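You operate a simulated robot arm through the tools that you are given. There is no shell and no other tool.

You run a simulated two-armed robot. Do the job below in one go: nothing can be reset, and whatever is moved stays where it is left.

TASK
Pack the purple tin with the Nut bar and the cup of raisins, slide it shut, put the cup back.

It is judged by the outcome, as a careful person would: the job done as asked, and still so three seconds after it is handed in. It fails if anything else is knocked over, pushed out of place, dropped, spilled or broken.

THE ROBOT
Two 7-joint arms with two-finger parallel grippers on one trunk that stands fixed in place. Base frame: the origin is at the foot of the trunk, x ahead of it, y to its left, z up. Readings come in cm, rad, newtons and seconds.
The left shoulder is at [5.7, 18.2, 116.4], the right one opposite. With the tool pointing down near the work surface each hand reaches from about 10 to 32 cm from the base axis, measured 20 degrees to its own side. Payload 3.91 kg a hand.
The TCP of each hand is the grasp point between the finger pads, 3 cm short of the fingertips. In the tool frame z runs along the fingers and y along their closing line. The gripper opens to 11 cm. The fingers are 2 cm wide and 1 cm thick; the gripper's body (4.8 by 11.2 cm) begins 5.5 cm behind the TCP.
Orientation is that of the tool frame in the base frame, as a unit quaternion [x, y, z, w]. With the fingers straight down and closing along the base's y, the tool's x points along the base's -x, its y along +y and its z along -z.

THE INTERFACE
- The arms move only by the tool jog_arm. It takes "left_motion", "right_motion" or both (then of equal length, played together; a hand with none holds still); each is a list of rows, each an object of numbers (a shift or turn left out is 0, a gripper value left out holds the last): "x", "y", "z": the shift along the tool's x, y, z in units of 500 mm (1.0 is 500 mm); "ax", "ay", "az": the turn, a rotation vector about the tool's x, y, z in units of 180 degrees (1.0 is 180 degrees); "gripper": the closure, from 0 (fully open) to 1 (shut). In form: [{"x": .., "y": .., "z": .., "ax": .., "ay": .., "az": .., "gripper": ..}, ...]. A call has 1 to 20 rows; each row is the pose to reach, as a shift and turn from the pose commanded when the call began, along the tool's axes at that moment. A call with a number of a shift or a turn outside -1 to 1 is refused whole. Rows are played at 5 a second. More than 5 cm and 0.15 rad between two rows, or a gripper value outside its range, and nothing of the call is played. Where a pose cannot be reached the arm comes as near as it can. A force on the tool above 40 N (or 10 N above the force at the start of the call, whichever is more), or a blocked arm, ends the call early, and 0.2 s more pass. The fingers move at their own pace (about 7.2 cm/s each) and stop on an object; they squeeze with about 38 N. The grip force told is the motor's: it shows also when the fingers shut on nothing. Time passes only in rows, and 0.2 s behind the last, so rows that repeat a pose let the fingers close. The reply holds the time, the measured pose of the TCP, the force on the tool along the base axes, the opening and the grip force, in the units named above and with some noise, with the torque about the TCP (base axes, N m) and any sound that the robot's microphone picked up.
- Cameras (640 x 400 px; columns grow to the right, rows downward): "scene" is now at [17.64, 7.55, 141.34]; the picture's right is [0.57, -0.82, 0.00], its down [-0.06, -0.04, -1.00] and it looks along [0.82, 0.56, -0.07] (base axes); focal length 214 px, centre (320, 200). "left" rides on the left gripper at [7.2, -1.7, -10.3] in its tool frame; the picture's right is [0.23, 0.97, 0.00], its down [-0.76, 0.18, -0.62] and it looks along [-0.61, 0.14, 0.78] (tool axes); focal length 222 px, centre (320, 200). "right" rides on the right gripper at [7.3, 1.7, -10.3] in its tool frame; the picture's right is [-0.23, 0.97, 0.00], its down [-0.76, -0.18, -0.62] and it looks along [-0.61, -0.14, 0.78] (tool axes); focal length 222 px, centre (320, 200). There is no depth. A picture from a camera that has moved, and an enlarged one, comes with that camera's place and axes in the base frame and with its lens. The place of the scene camera against the robot may be out by one fixed shift of up to 2.5 cm in any direction.
- capture(camera): a new picture of that camera. It takes no simulated time.
- slide_trunk(by): slides the trunk up (or, below 0, down) by that many cm; the arms and the scene camera ride with it, the base frame stays. It gives what a move gives, with no picture.
- pan_tilt(pan, tilt): turns the head with the scene camera to pan (to the left, within 1.396 rad either way) and tilt (down, from -0.506 to 1.204), counted from straight ahead of the robot. It gives what a move gives.
- enlarge(camera, box): a new picture of the part [left, top, right, bottom] of that camera's present view, enlarged. It takes no simulated time.
- job_done(): hands the job in; it is judged then, once.

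Places have to be worked out from the pictures, the camera data and where the tool is seen. Open the grippers and draw the arms clear of the work before you hand the job in, unless the task says otherwise.

The tools are called after ">>>" as name(argument=value, ...) on one line, values as JSON. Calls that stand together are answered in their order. jog_arm: Moves the arms, as the interface text tells. Its arguments: {"type":"object","properties":{"left_motion":{"type":"array","items":{"type":"object","properties":{"x":{"type":"number"},"y":{"type":"number"},"z":{"type":"number"},"ax":{"type":"number"},"ay":{"type":"number"},"az":{"type":"number"},"gripper":{"type":"number"}}}},"right_motion":{"type":"array","items":{"type":"object","properties":{"x":{"type":"number"},"y":{"type":"number"},"z":{"type":"number"},"ax":{"type":"number"},"ay":{"type":"number"},"az":{"type":"number"},"gripper":{"type":"number"}}}}},"required":[]} The other tools are called the same way: slide_trunk (by) slides the trunk up or down; pan_tilt (pan, tilt) turns the head that bears the scene camera; capture (camera) takes a picture; enlarge (camera, box) takes an enlarged picture of a part of a camera's view; job_done () hands the job in.

At the start:

```text
t: 0.0
left_position: [20.61, 30.16, 130.65]
left_ee_rot: [0.0, 1.0, 0.0, 0.0]
left_wrist_force: [0.9, 0.8, 0.7]
left_torque: [-0.01, -0.03, 0.01]
left_opening: 11.0
left_grasp_force: 0.0
right_position: [30.27, 0.61, 132.17]
right_ee_rot: [0.004, 1.0, 0.0, -0.008]
right_wrist_force: [-0.9, -0.7, 0.5]
right_torque: [0.02, -0.01, 0.02]
right_opening: 10.98
right_grasp_force: 0.2
trunk travel left (down, up): [-42.5, 8.9]
head pan, tilt: [0.822, 0.368]
```

scene: 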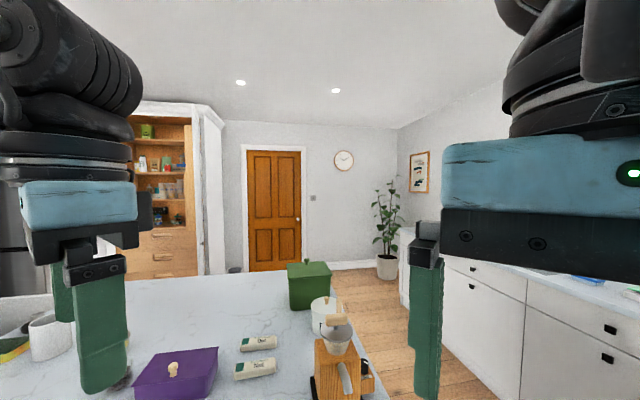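
right: 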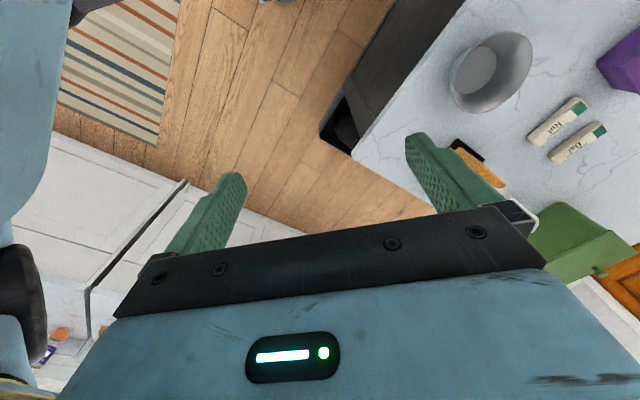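
left: 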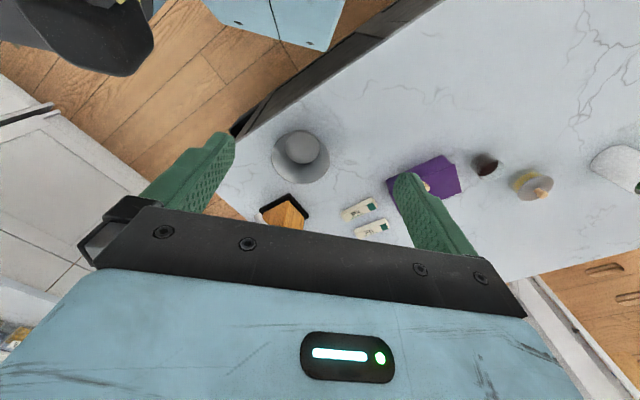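

The pictures show a marble counter with a purple lidded tin, two bars (Oat/Nut), a block with a cup on it, and more. I'll tilt the head down to see the counter better first.

>>> pan_tilt(pan=0.9, tilt=0.9)

>>> capture(camera="scene")

>>> enlarge(camera="left", box=[230, 100, 640, 260])

```text
t: 0.9
left_position: [20.46, 30.23, 130.66]
left_ee_rot: [-0.001, 1.0, 0.001, 0.0]
left_wrist_force: [0.5, -0.2, 0.4]
left_torque: [0.01, 0.0, -0.04]
left_opening: 11.01
left_grasp_force: 0.0
right_position: [30.49, 0.45, 131.86]
right_ee_rot: [0.007, 1.0, -0.003, -0.012]
right_wrist_force: [-0.2, 0.2, 1.1]
right_torque: [-0.02, 0.01, -0.01]
right_opening: 11.01
right_grasp_force: 0.0
trunk travel left (down, up): [-42.5, 8.9]
head pan, tilt: [0.901, 0.901]
```

```text
taken
camera scene: at [17.69, 7.56, 140.94], right [0.56, -0.83, 0.0], down [-0.09, -0.06, -0.99], along [0.82, 0.56, -0.11], focal length 214 px, centre (320, 200)
```

scene: 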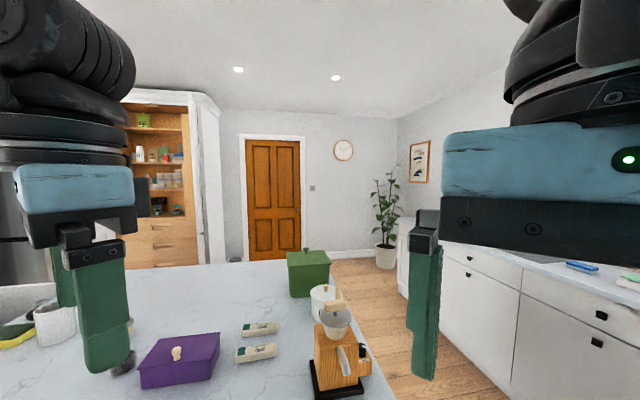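

```text
1.56 times, centred on (435, 180) of left
camera zoom: at [13.25, 28.55, 140.95], right [-0.23, 0.97, 0.0], down [0.76, 0.18, 0.62], along [0.61, 0.14, -0.78], focal length 347 px, centre (140, 231)
```

zoom: 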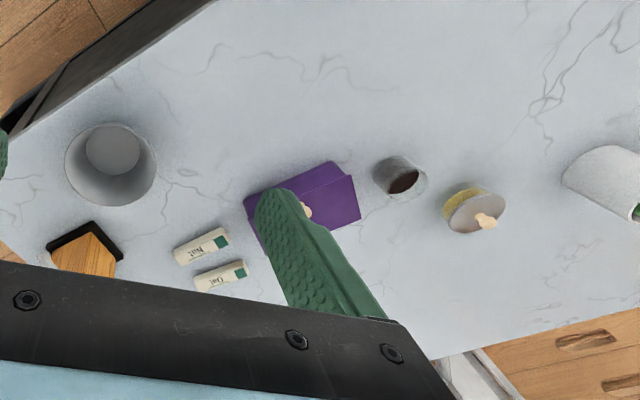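

The head reports 0.9/0.9 but the picture barely changed, so I'll take another scene picture to see whether it has settled.

>>> capture(camera="scene")

>>> capture(camera="left")

```text
taken
camera scene: at [17.69, 7.56, 140.94], right [0.56, -0.83, 0.0], down [-0.09, -0.06, -0.99], along [0.82, 0.56, -0.11], focal length 214 px, centre (320, 200)
```

scene: 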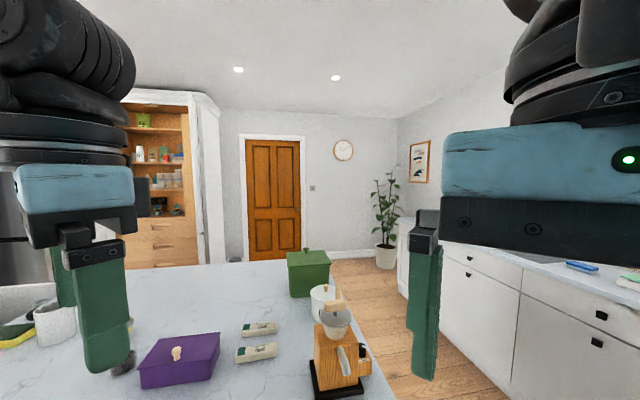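

```text
taken
camera left: at [13.25, 28.55, 140.95], right [-0.23, 0.97, 0.0], down [0.76, 0.18, 0.62], along [0.61, 0.14, -0.78], focal length 222 px, centre (320, 200)
```

left: 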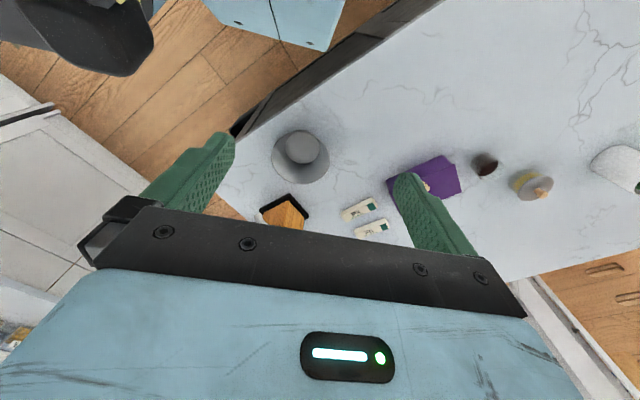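

The picture's stated axes changed by only ~0.04 rad, so I'll command the head again to learn how it responds.

>>> pan_tilt(pan=0.6, tilt=1.0)

>>> capture(camera="scene")

```text
t: 1.8
left_position: [20.56, 30.32, 130.63]
left_ee_rot: [-0.002, 1.0, 0.0, 0.0]
left_wrist_force: [-0.2, -0.1, 0.3]
left_torque: [-0.01, -0.02, 0.01]
left_opening: 11.02
left_grasp_force: 0.1
right_position: [30.61, 0.48, 131.84]
right_ee_rot: [0.006, 1.0, -0.001, -0.013]
right_wrist_force: [0.7, 1.0, -0.2]
right_torque: [0.0, 0.0, -0.01]
right_opening: 10.98
right_grasp_force: 0.0
trunk travel left (down, up): [-42.5, 8.9]
head pan, tilt: [0.6, 1.0]
```

```text
taken
camera scene: at [17.98, 7.29, 140.48], right [0.53, -0.85, 0.0], down [-0.14, -0.09, -0.99], along [0.84, 0.52, -0.16], focal length 214 px, centre (320, 200)
```

scene: 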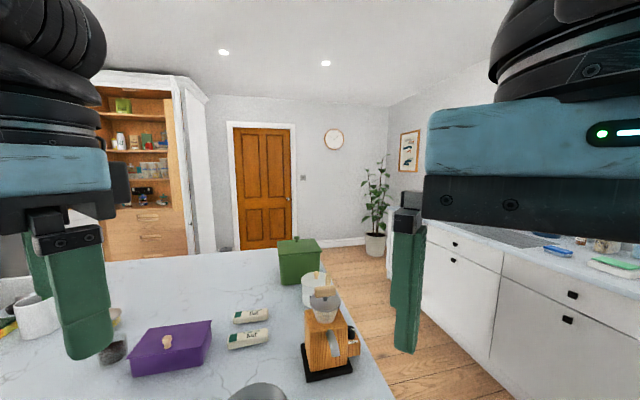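

The head seems to lag behind its reading. I'll hold the arms still for a couple of seconds and look again.

>>> jog_arm(left_motion=[{"x": 0}, {"x": 0}, {"x": 0}, {"x": 0}, {"x": 0}, {"x": 0}, {"x": 0}, {"x": 0}, {"x": 0}, {"x": 0}])

>>> capture(camera="scene")

```text
t: 4.0
left_position: [20.65, 30.14, 130.65]
left_ee_rot: [0.0, 1.0, 0.0, 0.001]
left_wrist_force: [0.5, -0.6, -0.1]
left_torque: [0.02, -0.02, 0.03]
left_opening: 11.0
left_grasp_force: 0.1
right_position: [30.72, 0.59, 131.8]
right_ee_rot: [0.006, 1.0, -0.001, -0.013]
right_wrist_force: [0.6, -0.2, -0.4]
right_torque: [-0.01, 0.02, 0.0]
right_opening: 11.01
right_grasp_force: 0.1
trunk travel left (down, up): [-42.5, 8.9]
head pan, tilt: [0.6, 1.0]
```

```text
taken
camera scene: at [18.03, 7.22, 140.38], right [0.52, -0.85, 0.0], down [-0.15, -0.09, -0.99], along [0.84, 0.51, -0.17], focal length 214 px, centre (320, 200)
```

scene: 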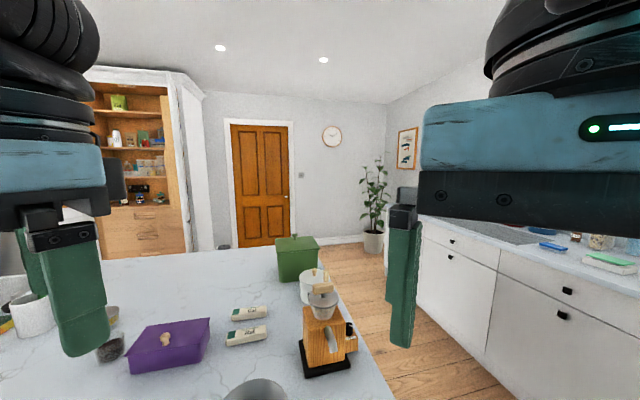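

The view is nearly unchanged, so the head mapping is compressed or slow. I'll command the full tilt and see how far it goes.

>>> pan_tilt(pan=1.2, tilt=1.204)

>>> jog_arm(left_motion=[{"x": 0}, {"x": 0}, {"x": 0}, {"x": 0}, {"x": 0}])

>>> capture(camera="scene")

```text
t: 5.0
left_position: [20.65, 30.23, 130.64]
left_ee_rot: [-0.001, 1.0, 0.001, 0.0]
left_wrist_force: [-0.3, 0.0, 0.1]
left_torque: [0.01, 0.01, 0.01]
left_opening: 10.99
left_grasp_force: 0.1
right_position: [30.68, 0.62, 131.77]
right_ee_rot: [0.007, 1.0, -0.001, -0.013]
right_wrist_force: [0.9, 0.7, 0.0]
right_torque: [-0.04, -0.01, 0.03]
right_opening: 10.99
right_grasp_force: 0.1
trunk travel left (down, up): [-42.5, 8.9]
head pan, tilt: [1.201, 1.201]
```

```text
t: 6.2
left_position: [20.58, 30.15, 130.59]
left_ee_rot: [0.0, 1.0, 0.0, 0.0]
left_wrist_force: [0.3, -0.4, 0.1]
left_torque: [0.02, -0.05, -0.03]
left_opening: 10.99
left_grasp_force: 0.0
right_position: [30.66, 0.52, 131.83]
right_ee_rot: [0.006, 1.0, -0.002, -0.013]
right_wrist_force: [0.5, -0.4, -0.7]
right_torque: [0.0, 0.0, 0.0]
right_opening: 11.03
right_grasp_force: 0.0
trunk travel left (down, up): [-42.5, 8.9]
head pan, tilt: [1.201, 1.201]
```

```text
taken
camera scene: at [18.02, 7.22, 140.39], right [0.52, -0.85, 0.0], down [-0.15, -0.09, -0.99], along [0.84, 0.51, -0.17], focal length 214 px, centre (320, 200)
```

scene: 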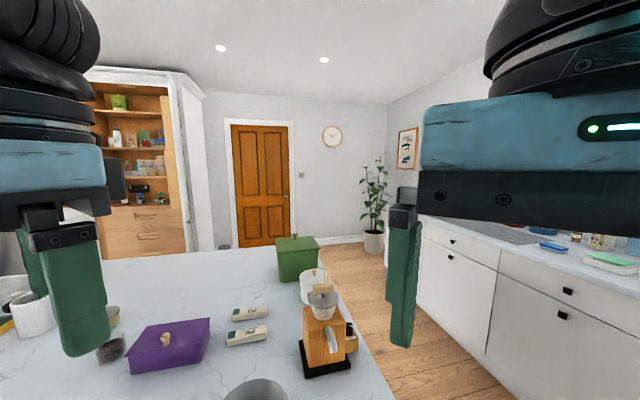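

The right arm's pose drifted by ~0.4 cm while the head moved, so the head is likely pressed against the right hand's body. I'll move the right hand away to the robot's right.

>>> jog_arm(right_motion=[{"y": -0.04}, {"y": -0.08}, {"y": -0.12}, {"y": -0.16}, {"y": -0.2}, {"y": -0.24}, {"y": -0.28}, {"y": -0.32}, {"y": -0.36}, {"y": -0.4}, {"y": -0.4}])

>>> capture(camera="scene")

```text
t: 6.6
left_position: [20.68, 30.24, 130.58]
left_ee_rot: [0.0, 1.0, 0.0, -0.001]
left_wrist_force: [0.2, 0.1, -0.7]
left_torque: [0.01, 0.03, -0.01]
left_opening: 11.01
left_grasp_force: 0.1
right_position: [30.89, -1.65, 131.36]
right_ee_rot: [0.015, 1.0, -0.008, -0.011]
right_wrist_force: [0.4, 0.2, 0.3]
right_torque: [0.0, -0.01, 0.0]
right_opening: 11.0
right_grasp_force: 0.0
trunk travel left (down, up): [-42.5, 8.9]
head pan, tilt: [1.201, 1.201]
stopped in row 2 (right hand): the force on the tool passed its limit at 54 N (the readings are from after the stop); the commanded pose is now the measured one
```

```text
taken
camera scene: at [18.62, 6.36, 139.58], right [0.43, -0.9, 0.0], down [-0.23, -0.11, -0.97], along [0.87, 0.42, -0.26], focal length 214 px, centre (320, 200)
```

scene: 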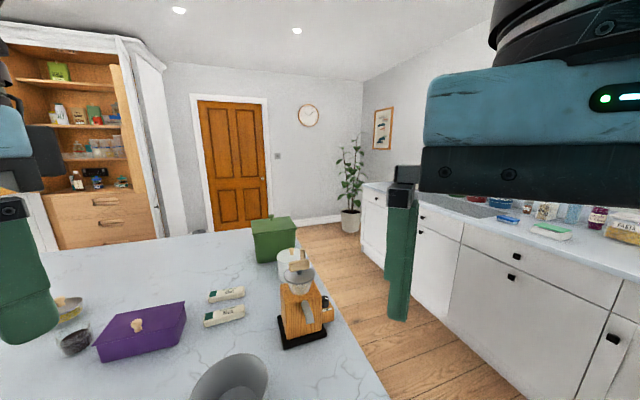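

The head turned along with the right hand, so they are touching. I'll first take the pressure off by commanding the head to where it really is, less tilted, then move the right hand forward and away.

>>> pan_tilt(pan=0.4, tilt=0.0)

>>> capture(camera="scene")

>>> capture(camera="right")

>>> capture(camera="left")

```text
t: 8.0
left_position: [20.51, 30.14, 130.67]
left_ee_rot: [0.0, 1.0, 0.0, -0.001]
left_wrist_force: [-0.7, 0.4, 0.5]
left_torque: [0.0, 0.0, 0.0]
left_opening: 11.0
left_grasp_force: 0.0
right_position: [30.74, -1.61, 131.82]
right_ee_rot: [0.011, 1.0, -0.005, -0.006]
right_wrist_force: [0.1, 0.6, -0.1]
right_torque: [-0.01, 0.01, 0.0]
right_opening: 11.02
right_grasp_force: 0.0
trunk travel left (down, up): [-42.5, 8.9]
head pan, tilt: [0.4, 0.0]
```

```text
taken
camera scene: at [18.39, 5.88, 141.97], right [0.39, -0.92, 0.0], down [0.0, 0.0, -1.0], along [0.92, 0.39, 0.0], focal length 214 px, centre (320, 200)
```

scene: 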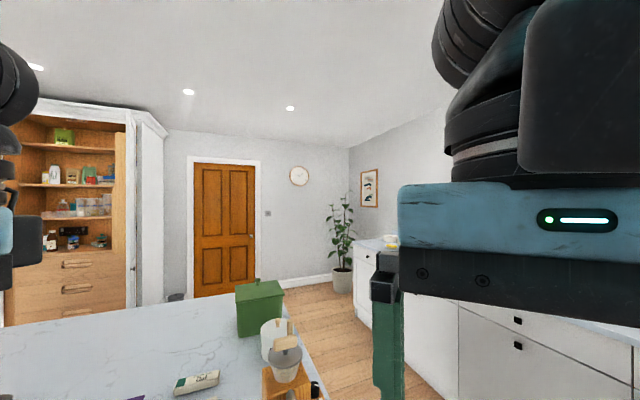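

```text
taken
camera right: at [23.48, 0.22, 142.24], right [0.25, 0.97, -0.01], down [0.76, -0.19, 0.62], along [0.59, -0.16, -0.79], focal length 222 px, centre (320, 200)
```

right: 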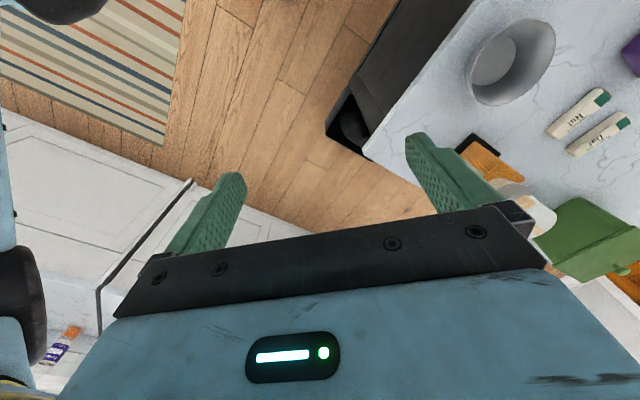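

```text
taken
camera left: at [13.29, 28.55, 140.95], right [-0.23, 0.97, 0.0], down [0.76, 0.18, 0.62], along [0.61, 0.14, -0.78], focal length 222 px, centre (320, 200)
```

left: 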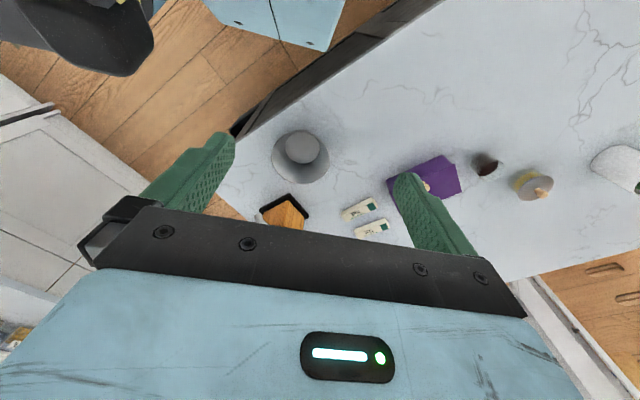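

The head is free now (picture matches pan 0.4, tilt 0). I'll swing the right hand away to the right so the head can tilt.

>>> jog_arm(right_motion=[{"y": -0.04}, {"y": -0.08}, {"y": -0.12}, {"y": -0.16}, {"y": -0.2}, {"y": -0.24}, {"y": -0.28}, {"y": -0.32}, {"y": -0.36}, {"y": -0.4}, {"y": -0.4}])

>>> capture(camera="scene")

```text
t: 8.9
left_position: [20.62, 30.2, 130.66]
left_ee_rot: [0.0, 1.0, 0.0, 0.0]
left_wrist_force: [-0.4, -0.9, -1.2]
left_torque: [0.03, 0.04, 0.0]
left_opening: 11.0
left_grasp_force: 0.2
right_position: [30.95, -7.59, 131.55]
right_ee_rot: [0.025, 1.0, -0.002, -0.008]
right_wrist_force: [17.9, 15.5, 3.6]
right_torque: [-1.75, 2.33, -1.88]
right_opening: 10.99
right_grasp_force: 0.0
trunk travel left (down, up): [-42.5, 8.9]
head pan, tilt: [0.4, 0.0]
stopped in row 4 (right hand): the force on the tool passed its limit at 46 N (the readings are from after the stop); the commanded pose is now the measured one
```

```text
taken
camera scene: at [18.5, 5.43, 142.06], right [0.35, -0.94, 0.0], down [0.01, 0.0, -1.0], along [0.94, 0.35, 0.01], focal length 214 px, centre (320, 200)
```

scene: 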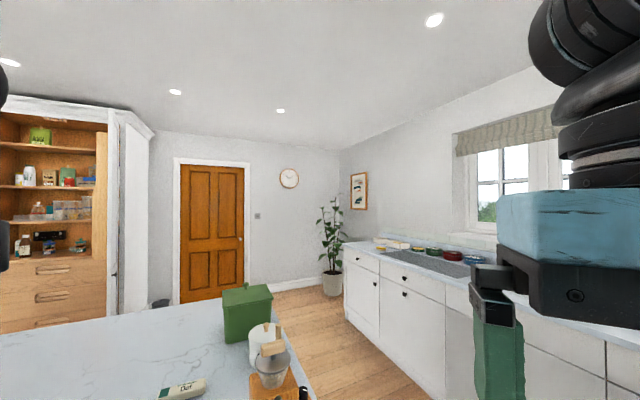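

The force on the hand points forward and left, so the head is behind it. I'll move the right hand forward 6 cm first, then right.

>>> jog_arm(right_motion=[{"x": -0.04}, {"x": -0.08}, {"x": -0.12}, {"x": -0.12}])

>>> capture(camera="scene")

```text
t: 9.9
left_position: [20.59, 30.05, 130.71]
left_ee_rot: [0.0, 1.0, 0.0, 0.0]
left_wrist_force: [0.0, -0.3, -0.5]
left_torque: [-0.01, 0.01, 0.01]
left_opening: 11.01
left_grasp_force: 0.1
right_position: [36.69, -7.98, 131.51]
right_ee_rot: [0.021, 1.0, -0.004, -0.008]
right_wrist_force: [0.0, 0.3, -0.2]
right_torque: [-0.04, 0.01, 0.01]
right_opening: 11.0
right_grasp_force: 0.0
trunk travel left (down, up): [-42.5, 8.9]
head pan, tilt: [0.4, 0.0]
```

```text
taken
camera scene: at [18.36, 5.88, 141.98], right [0.39, -0.92, 0.0], down [0.0, 0.0, -1.0], along [0.92, 0.39, 0.0], focal length 214 px, centre (320, 200)
```

scene: 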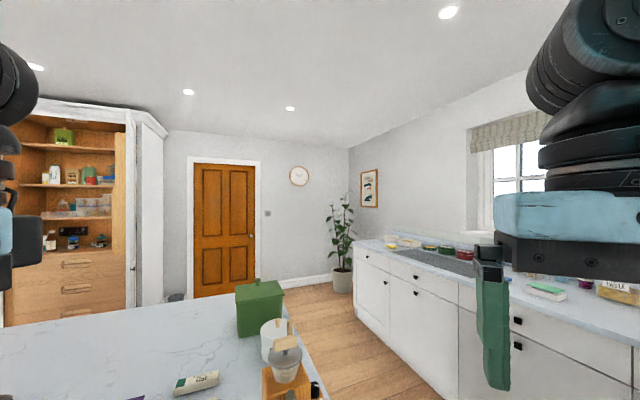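

The hand is free now with zero force. I'll continue to the right with it, then tilt the head.

>>> jog_arm(right_motion=[{"y": -0.04}, {"y": -0.08}, {"y": -0.12}, {"y": -0.16}, {"y": -0.2}, {"y": -0.24}, {"y": -0.28}, {"y": -0.28}])

>>> pan_tilt(pan=0.8, tilt=0.8)

>>> capture(camera="scene")

```text
t: 11.7
left_position: [20.6, 30.18, 130.59]
left_ee_rot: [0.0, 1.0, 0.0, 0.001]
left_wrist_force: [0.1, 0.3, 0.0]
left_torque: [-0.04, -0.02, 0.01]
left_opening: 10.99
left_grasp_force: 0.0
right_position: [36.28, -21.56, 131.92]
right_ee_rot: [0.021, 1.0, -0.004, -0.007]
right_wrist_force: [0.7, 0.1, -0.9]
right_torque: [0.0, -0.05, -0.03]
right_opening: 11.0
right_grasp_force: 0.0
trunk travel left (down, up): [-42.5, 8.9]
head pan, tilt: [0.4, 0.0]
```

```text
t: 12.8
left_position: [20.48, 30.22, 130.61]
left_ee_rot: [0.0, 1.0, 0.0, 0.0]
left_wrist_force: [0.3, 1.4, -0.7]
left_torque: [0.01, -0.01, 0.02]
left_opening: 11.0
left_grasp_force: 0.1
right_position: [36.32, -21.63, 131.88]
right_ee_rot: [0.02, 1.0, -0.004, -0.007]
right_wrist_force: [0.7, -0.2, 1.2]
right_torque: [0.01, 0.0, -0.01]
right_opening: 11.0
right_grasp_force: 0.1
trunk travel left (down, up): [-42.5, 8.9]
head pan, tilt: [0.799, 0.799]
```

```text
taken
camera scene: at [15.72, 8.15, 134.77], right [0.72, -0.7, 0.0], down [-0.5, -0.51, -0.7], along [0.49, 0.5, -0.72], focal length 214 px, centre (320, 200)
```

scene: 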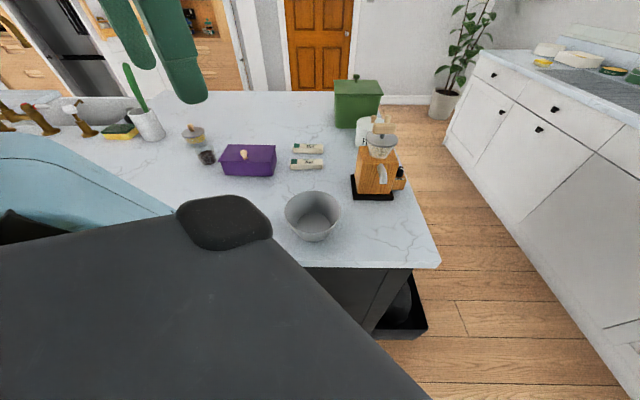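

Now the view is clear. I'll enlarge the work area for detail.

>>> enlarge(camera="scene", box=[170, 100, 350, 212])

>>> enlarge(camera="scene", box=[270, 70, 450, 250])

```text
3.56 times, centred on (260, 156) of scene
camera zoom: at [15.72, 8.15, 134.77], right [0.72, -0.7, 0.0], down [-0.5, -0.51, -0.7], along [0.49, 0.5, -0.72], focal length 763 px, centre (533, 356)
```

zoom: 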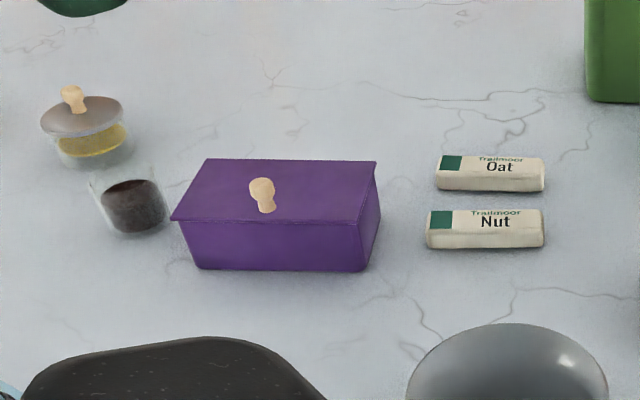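

```text
2.22 times, centred on (360, 160) of scene
camera zoom: at [15.72, 8.15, 134.77], right [0.72, -0.7, 0.0], down [-0.5, -0.51, -0.7], along [0.49, 0.5, -0.72], focal length 477 px, centre (231, 289)
```

zoom: 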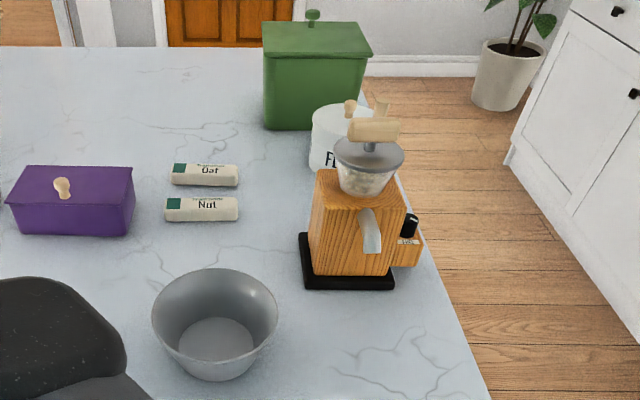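

I see the tin (with a knobbed lid), raisin cup to its left, Nut bar nearer me than Oat. From wrist views I estimate Nut near (51,48.5,94), tin near (35,60), raisin cup near (30,73). I'll test the left arm's reach by moving above the tin at height ~126.

>>> jog_arm(left_motion=[{"x": -0.028, "y": 0.05, "z": 0.01}, {"x": -0.056, "y": 0.1, "z": 0.02}, {"x": -0.084, "y": 0.15, "z": 0.03}, {"x": -0.112, "y": 0.2, "z": 0.04}, {"x": -0.14, "y": 0.25, "z": 0.05}, {"x": -0.168, "y": 0.3, "z": 0.06}, {"x": -0.196, "y": 0.35, "z": 0.07}, {"x": -0.224, "y": 0.4, "z": 0.08}, {"x": -0.252, "y": 0.45, "z": 0.09}, {"x": -0.28, "y": 0.5, "z": 0.1}, {"x": -0.28, "y": 0.5, "z": 0.1}])

>>> capture(camera="left")

>>> capture(camera="scene")

```text
t: 15.2
left_position: [34.68, 54.64, 125.53]
left_ee_rot: [-0.001, 1.0, 0.001, 0.001]
left_wrist_force: [-0.4, 0.0, -0.6]
left_torque: [0.03, -0.04, -0.01]
left_opening: 10.97
left_grasp_force: 0.0
left hand out of reach, approached as far as the arm can: row 10, 11
right_position: [36.29, -21.72, 132.0]
right_ee_rot: [0.021, 1.0, -0.004, -0.006]
right_wrist_force: [-0.4, 0.2, 0.5]
right_torque: [-0.03, 0.0, -0.02]
right_opening: 11.01
right_grasp_force: 0.0
trunk travel left (down, up): [-42.5, 8.9]
head pan, tilt: [0.799, 0.799]
```

```text
taken
camera left: at [27.32, 53.09, 135.81], right [-0.23, 0.97, 0.0], down [0.76, 0.18, 0.62], along [0.61, 0.14, -0.78], focal length 222 px, centre (320, 200)
```

left: 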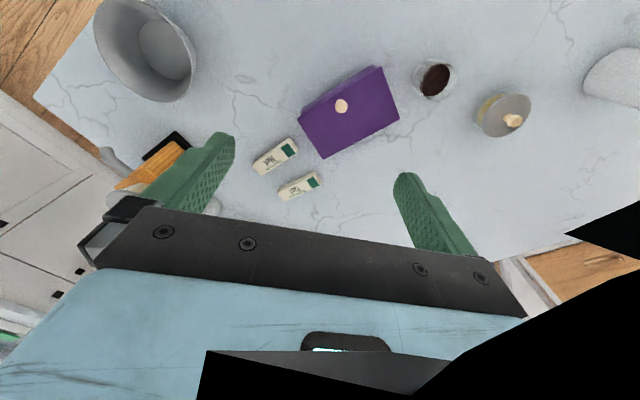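

```text
taken
camera scene: at [15.66, 8.12, 134.77], right [0.72, -0.7, 0.0], down [-0.5, -0.51, -0.7], along [0.49, 0.5, -0.72], focal length 214 px, centre (320, 200)
```

scene: 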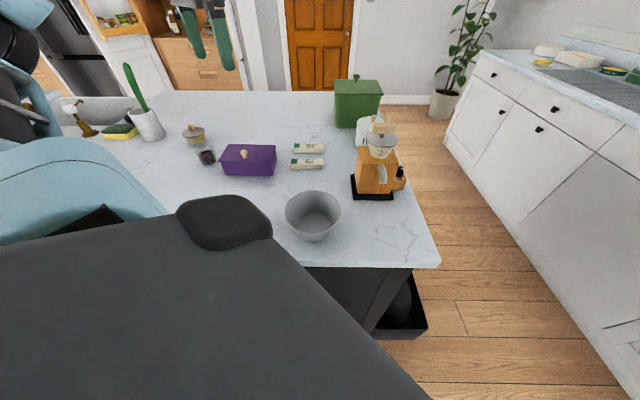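

The left hand reached (34.7, 54.6, 125.5), about its limit at this height. I'll enlarge the wrist view to localise the tin, cup and bars.

>>> enlarge(camera="left", box=[240, 40, 560, 240])

>>> enlarge(camera="left", box=[280, 50, 440, 150])

```text
2.00 times, centred on (400, 140) of left
camera zoom: at [27.32, 53.09, 135.81], right [-0.23, 0.97, 0.0], down [0.76, 0.18, 0.62], along [0.61, 0.14, -0.78], focal length 444 px, centre (160, 320)
```

zoom: 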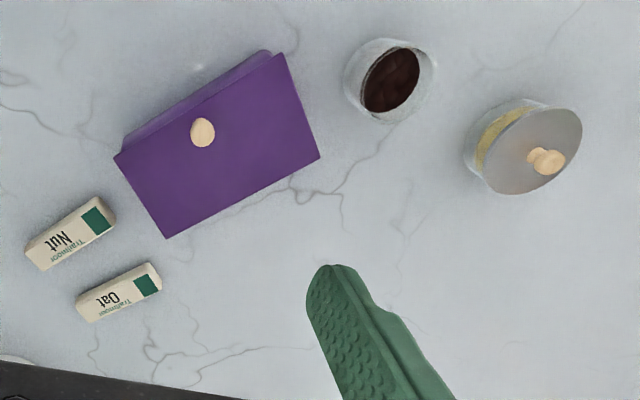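

```text
4.00 times, centred on (360, 100) of left
camera zoom: at [27.32, 53.09, 135.81], right [-0.23, 0.97, 0.0], down [0.76, 0.18, 0.62], along [0.61, 0.14, -0.78], focal length 888 px, centre (160, 600)
```

zoom: 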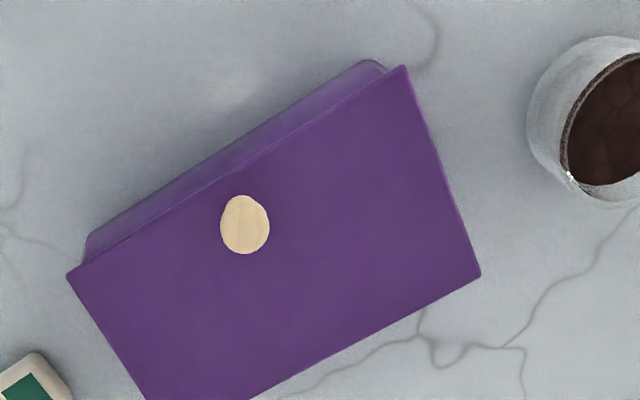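

The lid is a ~14 x 8.4 cm rectangle at 45°, with the knob centred lengthwise and near the long edge facing me. I'll lower the left hand above the tin to test reach at lower height and get a second viewpoint.

>>> jog_arm(left_motion=[{"x": 0, "y": 0, "z": 0.05}, {"x": 0, "y": 0.0, "z": 0.1}, {"x": 0, "y": 0.0, "z": 0.15}, {"x": 0, "y": 0.0, "z": 0.2}, {"x": 0, "y": 0.0, "z": 0.25}, {"x": -0.03, "y": 0.05, "z": 0.27}, {"x": -0.066, "y": 0.108, "z": 0.27}, {"x": -0.066, "y": 0.108, "z": 0.27}])

>>> capture(camera="left")

>>> capture(camera="scene")

```text
t: 17.0
left_position: [36.36, 57.67, 112.29]
left_ee_rot: [-0.002, 1.0, 0.002, 0.0]
left_wrist_force: [0.6, 0.1, -1.3]
left_torque: [-0.01, 0.01, -0.02]
left_opening: 11.01
left_grasp_force: 0.1
left hand out of reach, approached as far as the arm can: row 7, 8
right_position: [36.39, -21.6, 131.89]
right_ee_rot: [0.021, 1.0, -0.004, -0.008]
right_wrist_force: [0.5, -0.7, -0.5]
right_torque: [-0.02, 0.01, -0.02]
right_opening: 11.02
right_grasp_force: 0.1
trunk travel left (down, up): [-42.5, 8.9]
head pan, tilt: [0.799, 0.799]
```

```text
taken
camera left: at [28.99, 55.95, 122.61], right [-0.23, 0.97, 0.0], down [0.76, 0.18, 0.62], along [0.61, 0.15, -0.78], focal length 222 px, centre (320, 200)
```

left: 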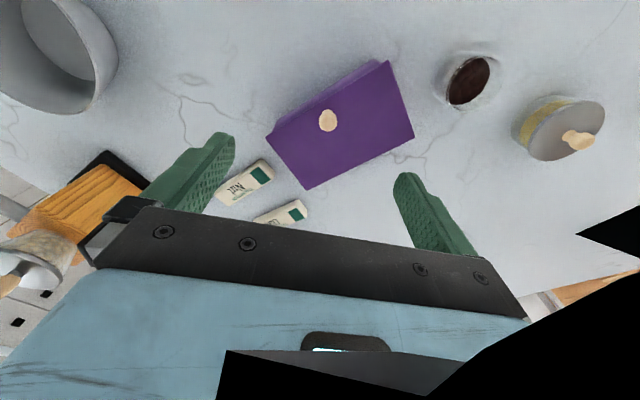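

```text
taken
camera scene: at [15.79, 8.22, 134.75], right [0.72, -0.7, 0.0], down [-0.5, -0.51, -0.7], along [0.49, 0.5, -0.72], focal length 214 px, centre (320, 200)
```

scene: 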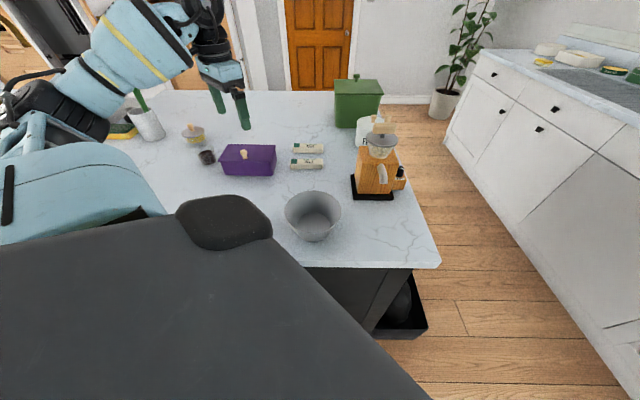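

The left hand's tool-down limit is around 50 cm horizontally from the shoulder, so tilted grasps will be needed for the cup and bar. First I'll look closer at the tin lid to see how it slides.

>>> enlarge(camera="left", box=[255, 45, 435, 200])

>>> enlarge(camera="left", box=[430, 30, 620, 170])

>>> enlarge(camera="scene", box=[195, 130, 295, 190])

```text
2.58 times, centred on (345, 122) of left
camera zoom: at [28.99, 55.95, 122.61], right [-0.23, 0.97, 0.0], down [0.76, 0.18, 0.62], along [0.61, 0.15, -0.78], focal length 573 px, centre (256, 400)
```

zoom: 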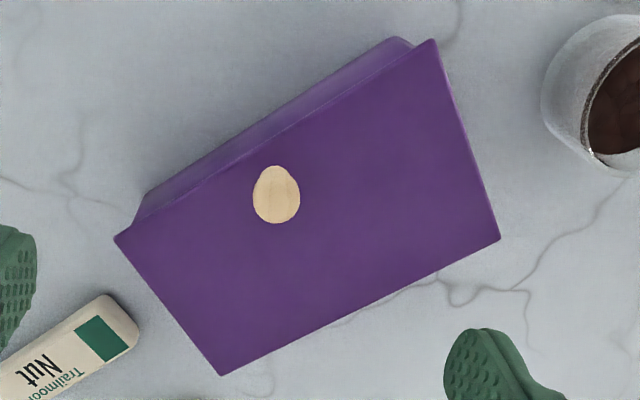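

```text
2.86 times, centred on (525, 100) of left
camera zoom: at [28.99, 55.95, 122.61], right [-0.23, 0.97, 0.0], down [0.76, 0.18, 0.62], along [0.61, 0.15, -0.78], focal length 635 px, centre (-266, 486)
```

zoom: 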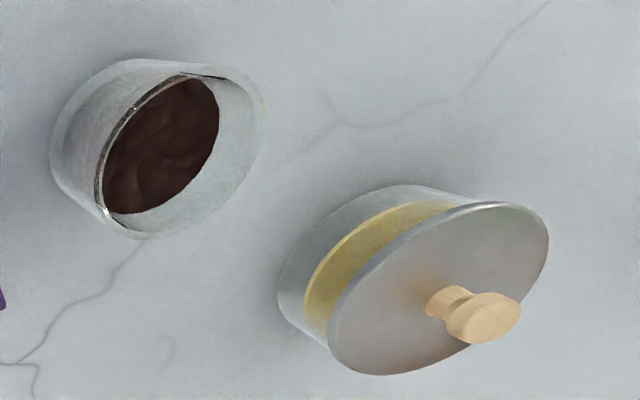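

```text
6.40 times, centred on (245, 160) of scene
camera zoom: at [15.79, 8.22, 134.75], right [0.72, -0.7, 0.0], down [-0.5, -0.51, -0.7], along [0.49, 0.5, -0.72], focal length 1373 px, centre (800, 456)
```

zoom: 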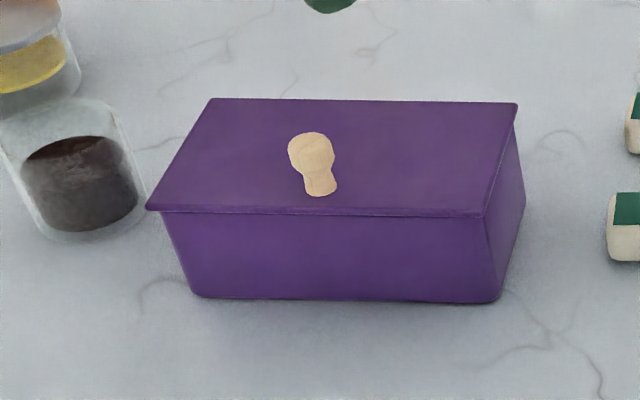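

The lid plate is ~15.3 x 9 cm with top at z≈97.4, centre about (38.9, 60.7); the knob is near the front long edge at about (36.3, 58.5). I'll pan the head left to check the left elbow's clearance above the counter before lowering the trunk.

>>> pan_tilt(pan=1.35, tilt=0.7)

>>> capture(camera="scene")

>>> capture(camera="right")

```text
t: 18.0
left_position: [36.34, 57.57, 112.36]
left_ee_rot: [-0.002, 1.0, 0.002, 0.002]
left_wrist_force: [0.3, -0.1, 0.0]
left_torque: [0.0, 0.0, 0.03]
left_opening: 10.99
left_grasp_force: 0.2
right_position: [36.36, -21.63, 131.81]
right_ee_rot: [0.021, 1.0, -0.004, -0.007]
right_wrist_force: [0.5, 0.0, -0.2]
right_torque: [0.01, -0.04, 0.04]
right_opening: 11.03
right_grasp_force: 0.1
trunk travel left (down, up): [-42.5, 8.9]
head pan, tilt: [1.349, 0.7]
```

```text
taken
camera scene: at [11.98, 10.67, 135.58], right [0.98, -0.22, 0.0], down [-0.14, -0.63, -0.76], along [0.17, 0.75, -0.64], focal length 214 px, centre (320, 200)
```

scene: 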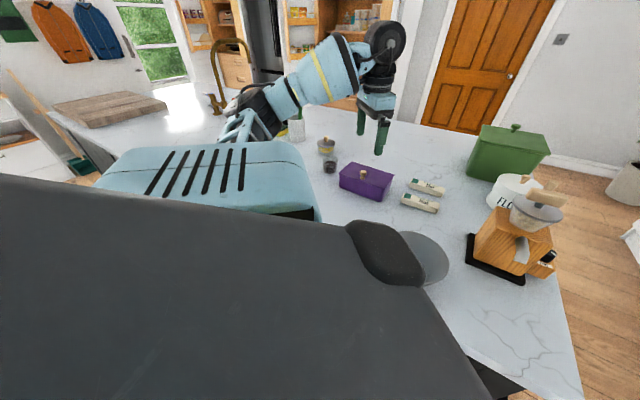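

```text
taken
camera right: at [29.28, -19.65, 142.38], right [0.27, 0.96, -0.01], down [0.76, -0.21, 0.61], along [0.59, -0.17, -0.79], focal length 222 px, centre (320, 200)
```

right: 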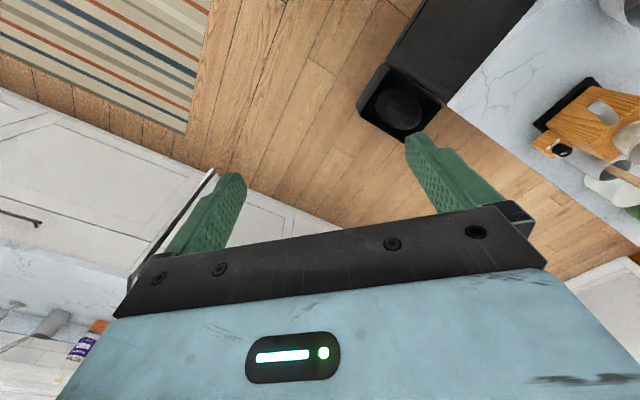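

The forearm is raised with the wrist well above the TCP (~24 cm), so tilting the hand outward will add a lot of reach. I'll keep the trunk height, pull the left hand slightly inward and yaw it 44° so its closing line is parallel to the tin's long side.

>>> jog_arm(left_motion=[{"x": 0.007, "y": -0.01, "az": -0.0407}, {"x": 0.013, "y": -0.02, "az": -0.0815}, {"x": 0.02, "y": -0.03, "az": -0.1222}, {"x": 0.027, "y": -0.04, "az": -0.163}, {"x": 0.033, "y": -0.05, "az": -0.2037}, {"x": 0.04, "y": -0.06, "az": -0.2444}, {"x": 0.04, "y": -0.06, "az": -0.2444}])

>>> capture(camera="left")

>>> capture(camera="scene")

```text
t: 19.6
left_position: [34.08, 54.64, 112.28]
left_ee_rot: [-0.375, 0.927, -0.001, 0.0]
left_wrist_force: [-0.4, -0.8, -1.1]
left_torque: [0.0, 0.03, 0.01]
left_opening: 11.0
left_grasp_force: 0.0
right_position: [36.54, -21.55, 131.93]
right_ee_rot: [0.02, 1.0, -0.005, -0.007]
right_wrist_force: [0.5, -0.6, -0.3]
right_torque: [-0.01, 0.01, 0.0]
right_opening: 11.0
right_grasp_force: 0.0
trunk travel left (down, up): [-42.5, 8.9]
head pan, tilt: [1.349, 0.7]
```

```text
taken
camera left: at [30.0, 48.38, 122.51], right [-0.84, 0.54, 0.0], down [0.42, 0.66, 0.62], along [0.34, 0.52, -0.78], focal length 222 px, centre (320, 200)
```

left: 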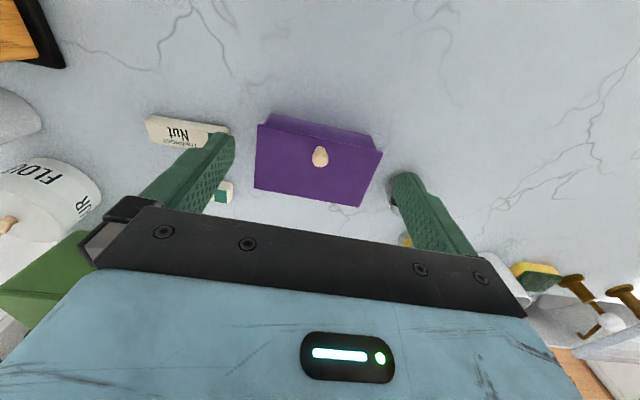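

```text
taken
camera scene: at [11.97, 10.68, 135.58], right [0.98, -0.22, 0.0], down [-0.14, -0.63, -0.76], along [0.17, 0.75, -0.64], focal length 214 px, centre (320, 200)
```

scene: 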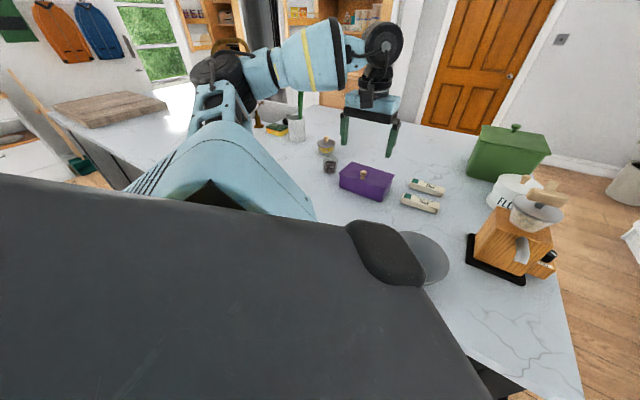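

The yaw worked (closing line along the tin's length). The knob is at about (36.5, 58.4); I'll pre-close the gripper to ~4 cm and lower over the knob to z≈102.3, then check by picture.

>>> jog_arm(left_motion=[{"x": -0.03, "y": 0.007, "z": 0.03, "gripper": 0.64}, {"x": -0.06, "y": 0.014, "z": 0.06, "gripper": 0.64}, {"x": -0.087, "y": 0.0204, "z": 0.1, "gripper": 0.64}, {"x": -0.087, "y": 0.0204, "z": 0.15, "gripper": 0.64}, {"x": -0.087, "y": 0.0204, "z": 0.18, "gripper": 0.64}, {"x": -0.087, "y": 0.0204, "z": 0.2, "gripper": 0.64}, {"x": -0.087, "y": 0.0204, "z": 0.2, "gripper": 0.64}])

>>> capture(camera="left")

>>> enlarge(camera="scene", box=[310, 110, 450, 220])

```text
t: 21.2
left_position: [36.32, 58.31, 102.18]
left_ee_rot: [-0.375, 0.927, -0.001, -0.001]
left_wrist_force: [-0.4, -0.3, 0.1]
left_torque: [-0.05, 0.02, 0.0]
left_opening: 3.95
left_grasp_force: 0.1
right_position: [36.35, -21.69, 131.82]
right_ee_rot: [0.021, 1.0, -0.004, -0.007]
right_wrist_force: [0.8, 0.1, -0.5]
right_torque: [0.01, -0.02, 0.0]
right_opening: 11.03
right_grasp_force: 0.1
trunk travel left (down, up): [-42.5, 8.9]
head pan, tilt: [1.349, 0.7]
```

```text
taken
camera left: at [32.3, 52.07, 112.55], right [-0.84, 0.54, 0.0], down [0.42, 0.66, 0.62], along [0.34, 0.52, -0.78], focal length 222 px, centre (320, 200)
```

left: 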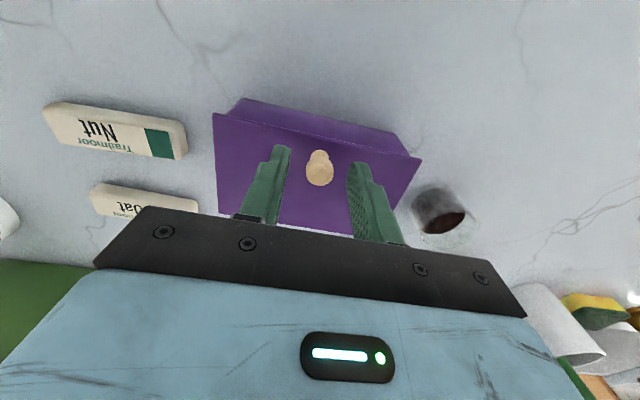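

```text
3.64 times, centred on (380, 165) of scene
camera zoom: at [11.96, 10.66, 135.59], right [0.98, -0.22, 0.0], down [-0.14, -0.63, -0.76], along [0.17, 0.75, -0.64], focal length 780 px, centre (102, 327)
```

zoom: 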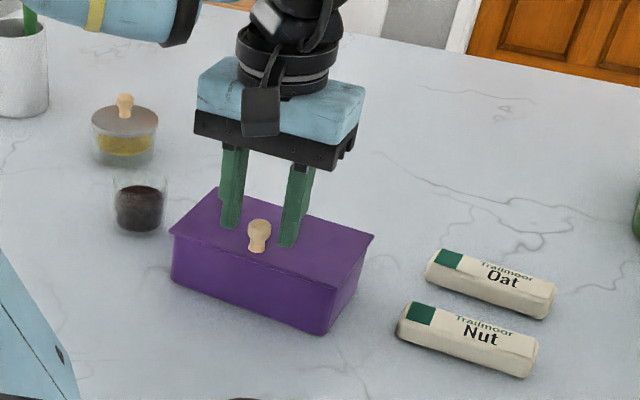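

The fingers straddle the knob and alignment in the wrist view is right (knob column 320, top row as predicted). I'll lower 1 cm and close on the knob.

>>> jog_arm(left_motion=[{"z": 0.01, "gripper": 0.64}, {"z": 0.02, "gripper": 0.64}, {"z": 0.02, "gripper": 0.8}, {"z": 0.02, "gripper": 1.0}, {"z": 0.02, "gripper": 1.0}, {"z": 0.02, "gripper": 1.0}])

>>> enlarge(camera="scene", box=[310, 110, 450, 220])

```text
t: 22.6
left_position: [36.45, 58.22, 101.21]
left_ee_rot: [-0.375, 0.927, -0.001, 0.0]
left_wrist_force: [-0.3, -0.1, 0.5]
left_torque: [0.33, 0.17, 0.0]
left_opening: 1.7
left_grasp_force: 37.9
right_position: [36.35, -21.68, 131.83]
right_ee_rot: [0.021, 1.0, -0.004, -0.007]
right_wrist_force: [-0.6, -0.6, -0.8]
right_torque: [0.0, 0.01, 0.03]
right_opening: 10.98
right_grasp_force: 0.0
trunk travel left (down, up): [-42.5, 8.9]
head pan, tilt: [1.349, 0.7]
```

```text
3.64 times, centred on (380, 165) of scene
camera zoom: at [11.95, 10.66, 135.59], right [0.98, -0.22, 0.0], down [-0.14, -0.63, -0.76], along [0.17, 0.75, -0.64], focal length 780 px, centre (102, 327)
```

zoom: 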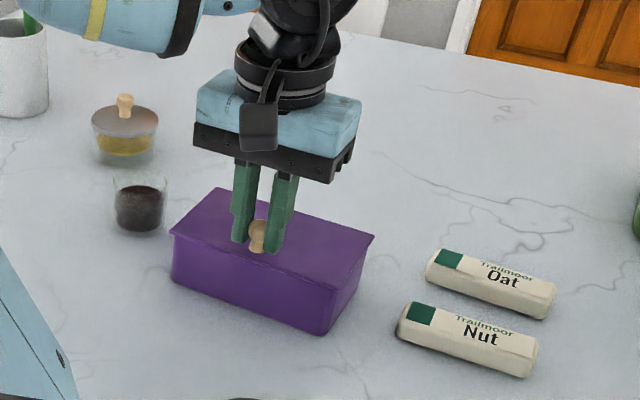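

The knob is gripped (1.7 cm, 38 N) with no displacement. I'll test the slide by pulling gently toward the robot (tool +x) 0.6 cm and reading the force.

>>> jog_arm(left_motion=[{"x": 0.003, "gripper": 1.0}, {"x": 0.006, "gripper": 1.0}, {"x": 0.009, "gripper": 1.0}, {"x": 0.012, "gripper": 1.0}])

>>> enlarge(camera="scene", box=[310, 110, 450, 220])

```text
t: 23.6
left_position: [36.18, 57.86, 101.29]
left_ee_rot: [-0.375, 0.927, 0.001, 0.0]
left_wrist_force: [1.5, 1.9, 0.6]
left_torque: [0.63, -0.09, -0.04]
left_opening: 1.7
left_grasp_force: 38.5
right_position: [36.29, -21.72, 131.96]
right_ee_rot: [0.021, 1.0, -0.005, -0.008]
right_wrist_force: [-0.3, -0.1, -0.1]
right_torque: [0.01, 0.02, -0.05]
right_opening: 10.99
right_grasp_force: 0.0
trunk travel left (down, up): [-42.5, 8.9]
head pan, tilt: [1.349, 0.7]
```

```text
3.64 times, centred on (380, 165) of scene
camera zoom: at [11.97, 10.67, 135.58], right [0.98, -0.22, 0.0], down [-0.14, -0.63, -0.76], along [0.17, 0.75, -0.64], focal length 780 px, centre (102, 327)
```

zoom: 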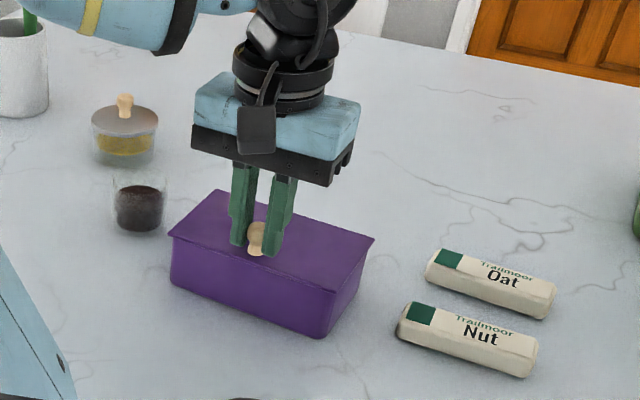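

The reaction is ~2.4 N and the tin's lower edge seems to have shifted slightly with the lid. I'll take a closer picture, then try the opposite direction.

>>> enlarge(camera="scene", box=[330, 140, 410, 210])

>>> jog_arm(left_motion=[{"x": -0.004, "gripper": 1.0}, {"x": -0.008, "gripper": 1.0}, {"x": -0.012, "gripper": 1.0}, {"x": -0.016, "gripper": 1.0}, {"x": -0.02, "gripper": 1.0}])

>>> enlarge(camera="scene", box=[330, 140, 410, 210])

```text
5.71 times, centred on (370, 175) of scene
camera zoom: at [11.97, 10.67, 135.58], right [0.98, -0.22, 0.0], down [-0.14, -0.63, -0.76], along [0.17, 0.75, -0.64], focal length 1226 px, centre (34, 343)
```

zoom: 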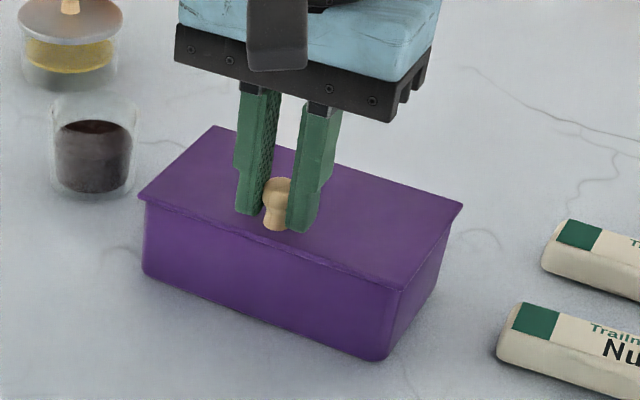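

```text
t: 24.8
left_position: [36.94, 58.52, 101.21]
left_ee_rot: [-0.375, 0.927, 0.0, 0.0]
left_wrist_force: [-2.7, 1.9, 5.7]
left_torque: [-0.4, 0.0, 0.05]
left_opening: 1.69
left_grasp_force: 38.2
right_position: [36.27, -21.68, 131.79]
right_ee_rot: [0.022, 1.0, -0.004, -0.007]
right_wrist_force: [-0.3, -0.4, 0.5]
right_torque: [0.0, 0.01, 0.0]
right_opening: 10.98
right_grasp_force: 0.0
trunk travel left (down, up): [-42.5, 8.9]
head pan, tilt: [1.349, 0.7]
```

```text
5.71 times, centred on (370, 175) of scene
camera zoom: at [11.89, 10.65, 135.6], right [0.98, -0.22, 0.0], down [-0.14, -0.63, -0.77], along [0.17, 0.75, -0.64], focal length 1226 px, centre (34, 343)
```

zoom: 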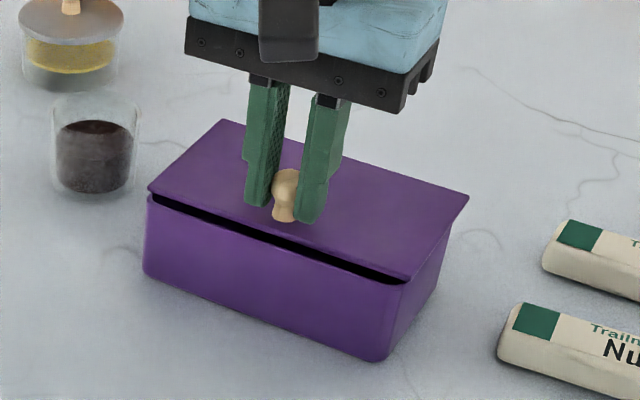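

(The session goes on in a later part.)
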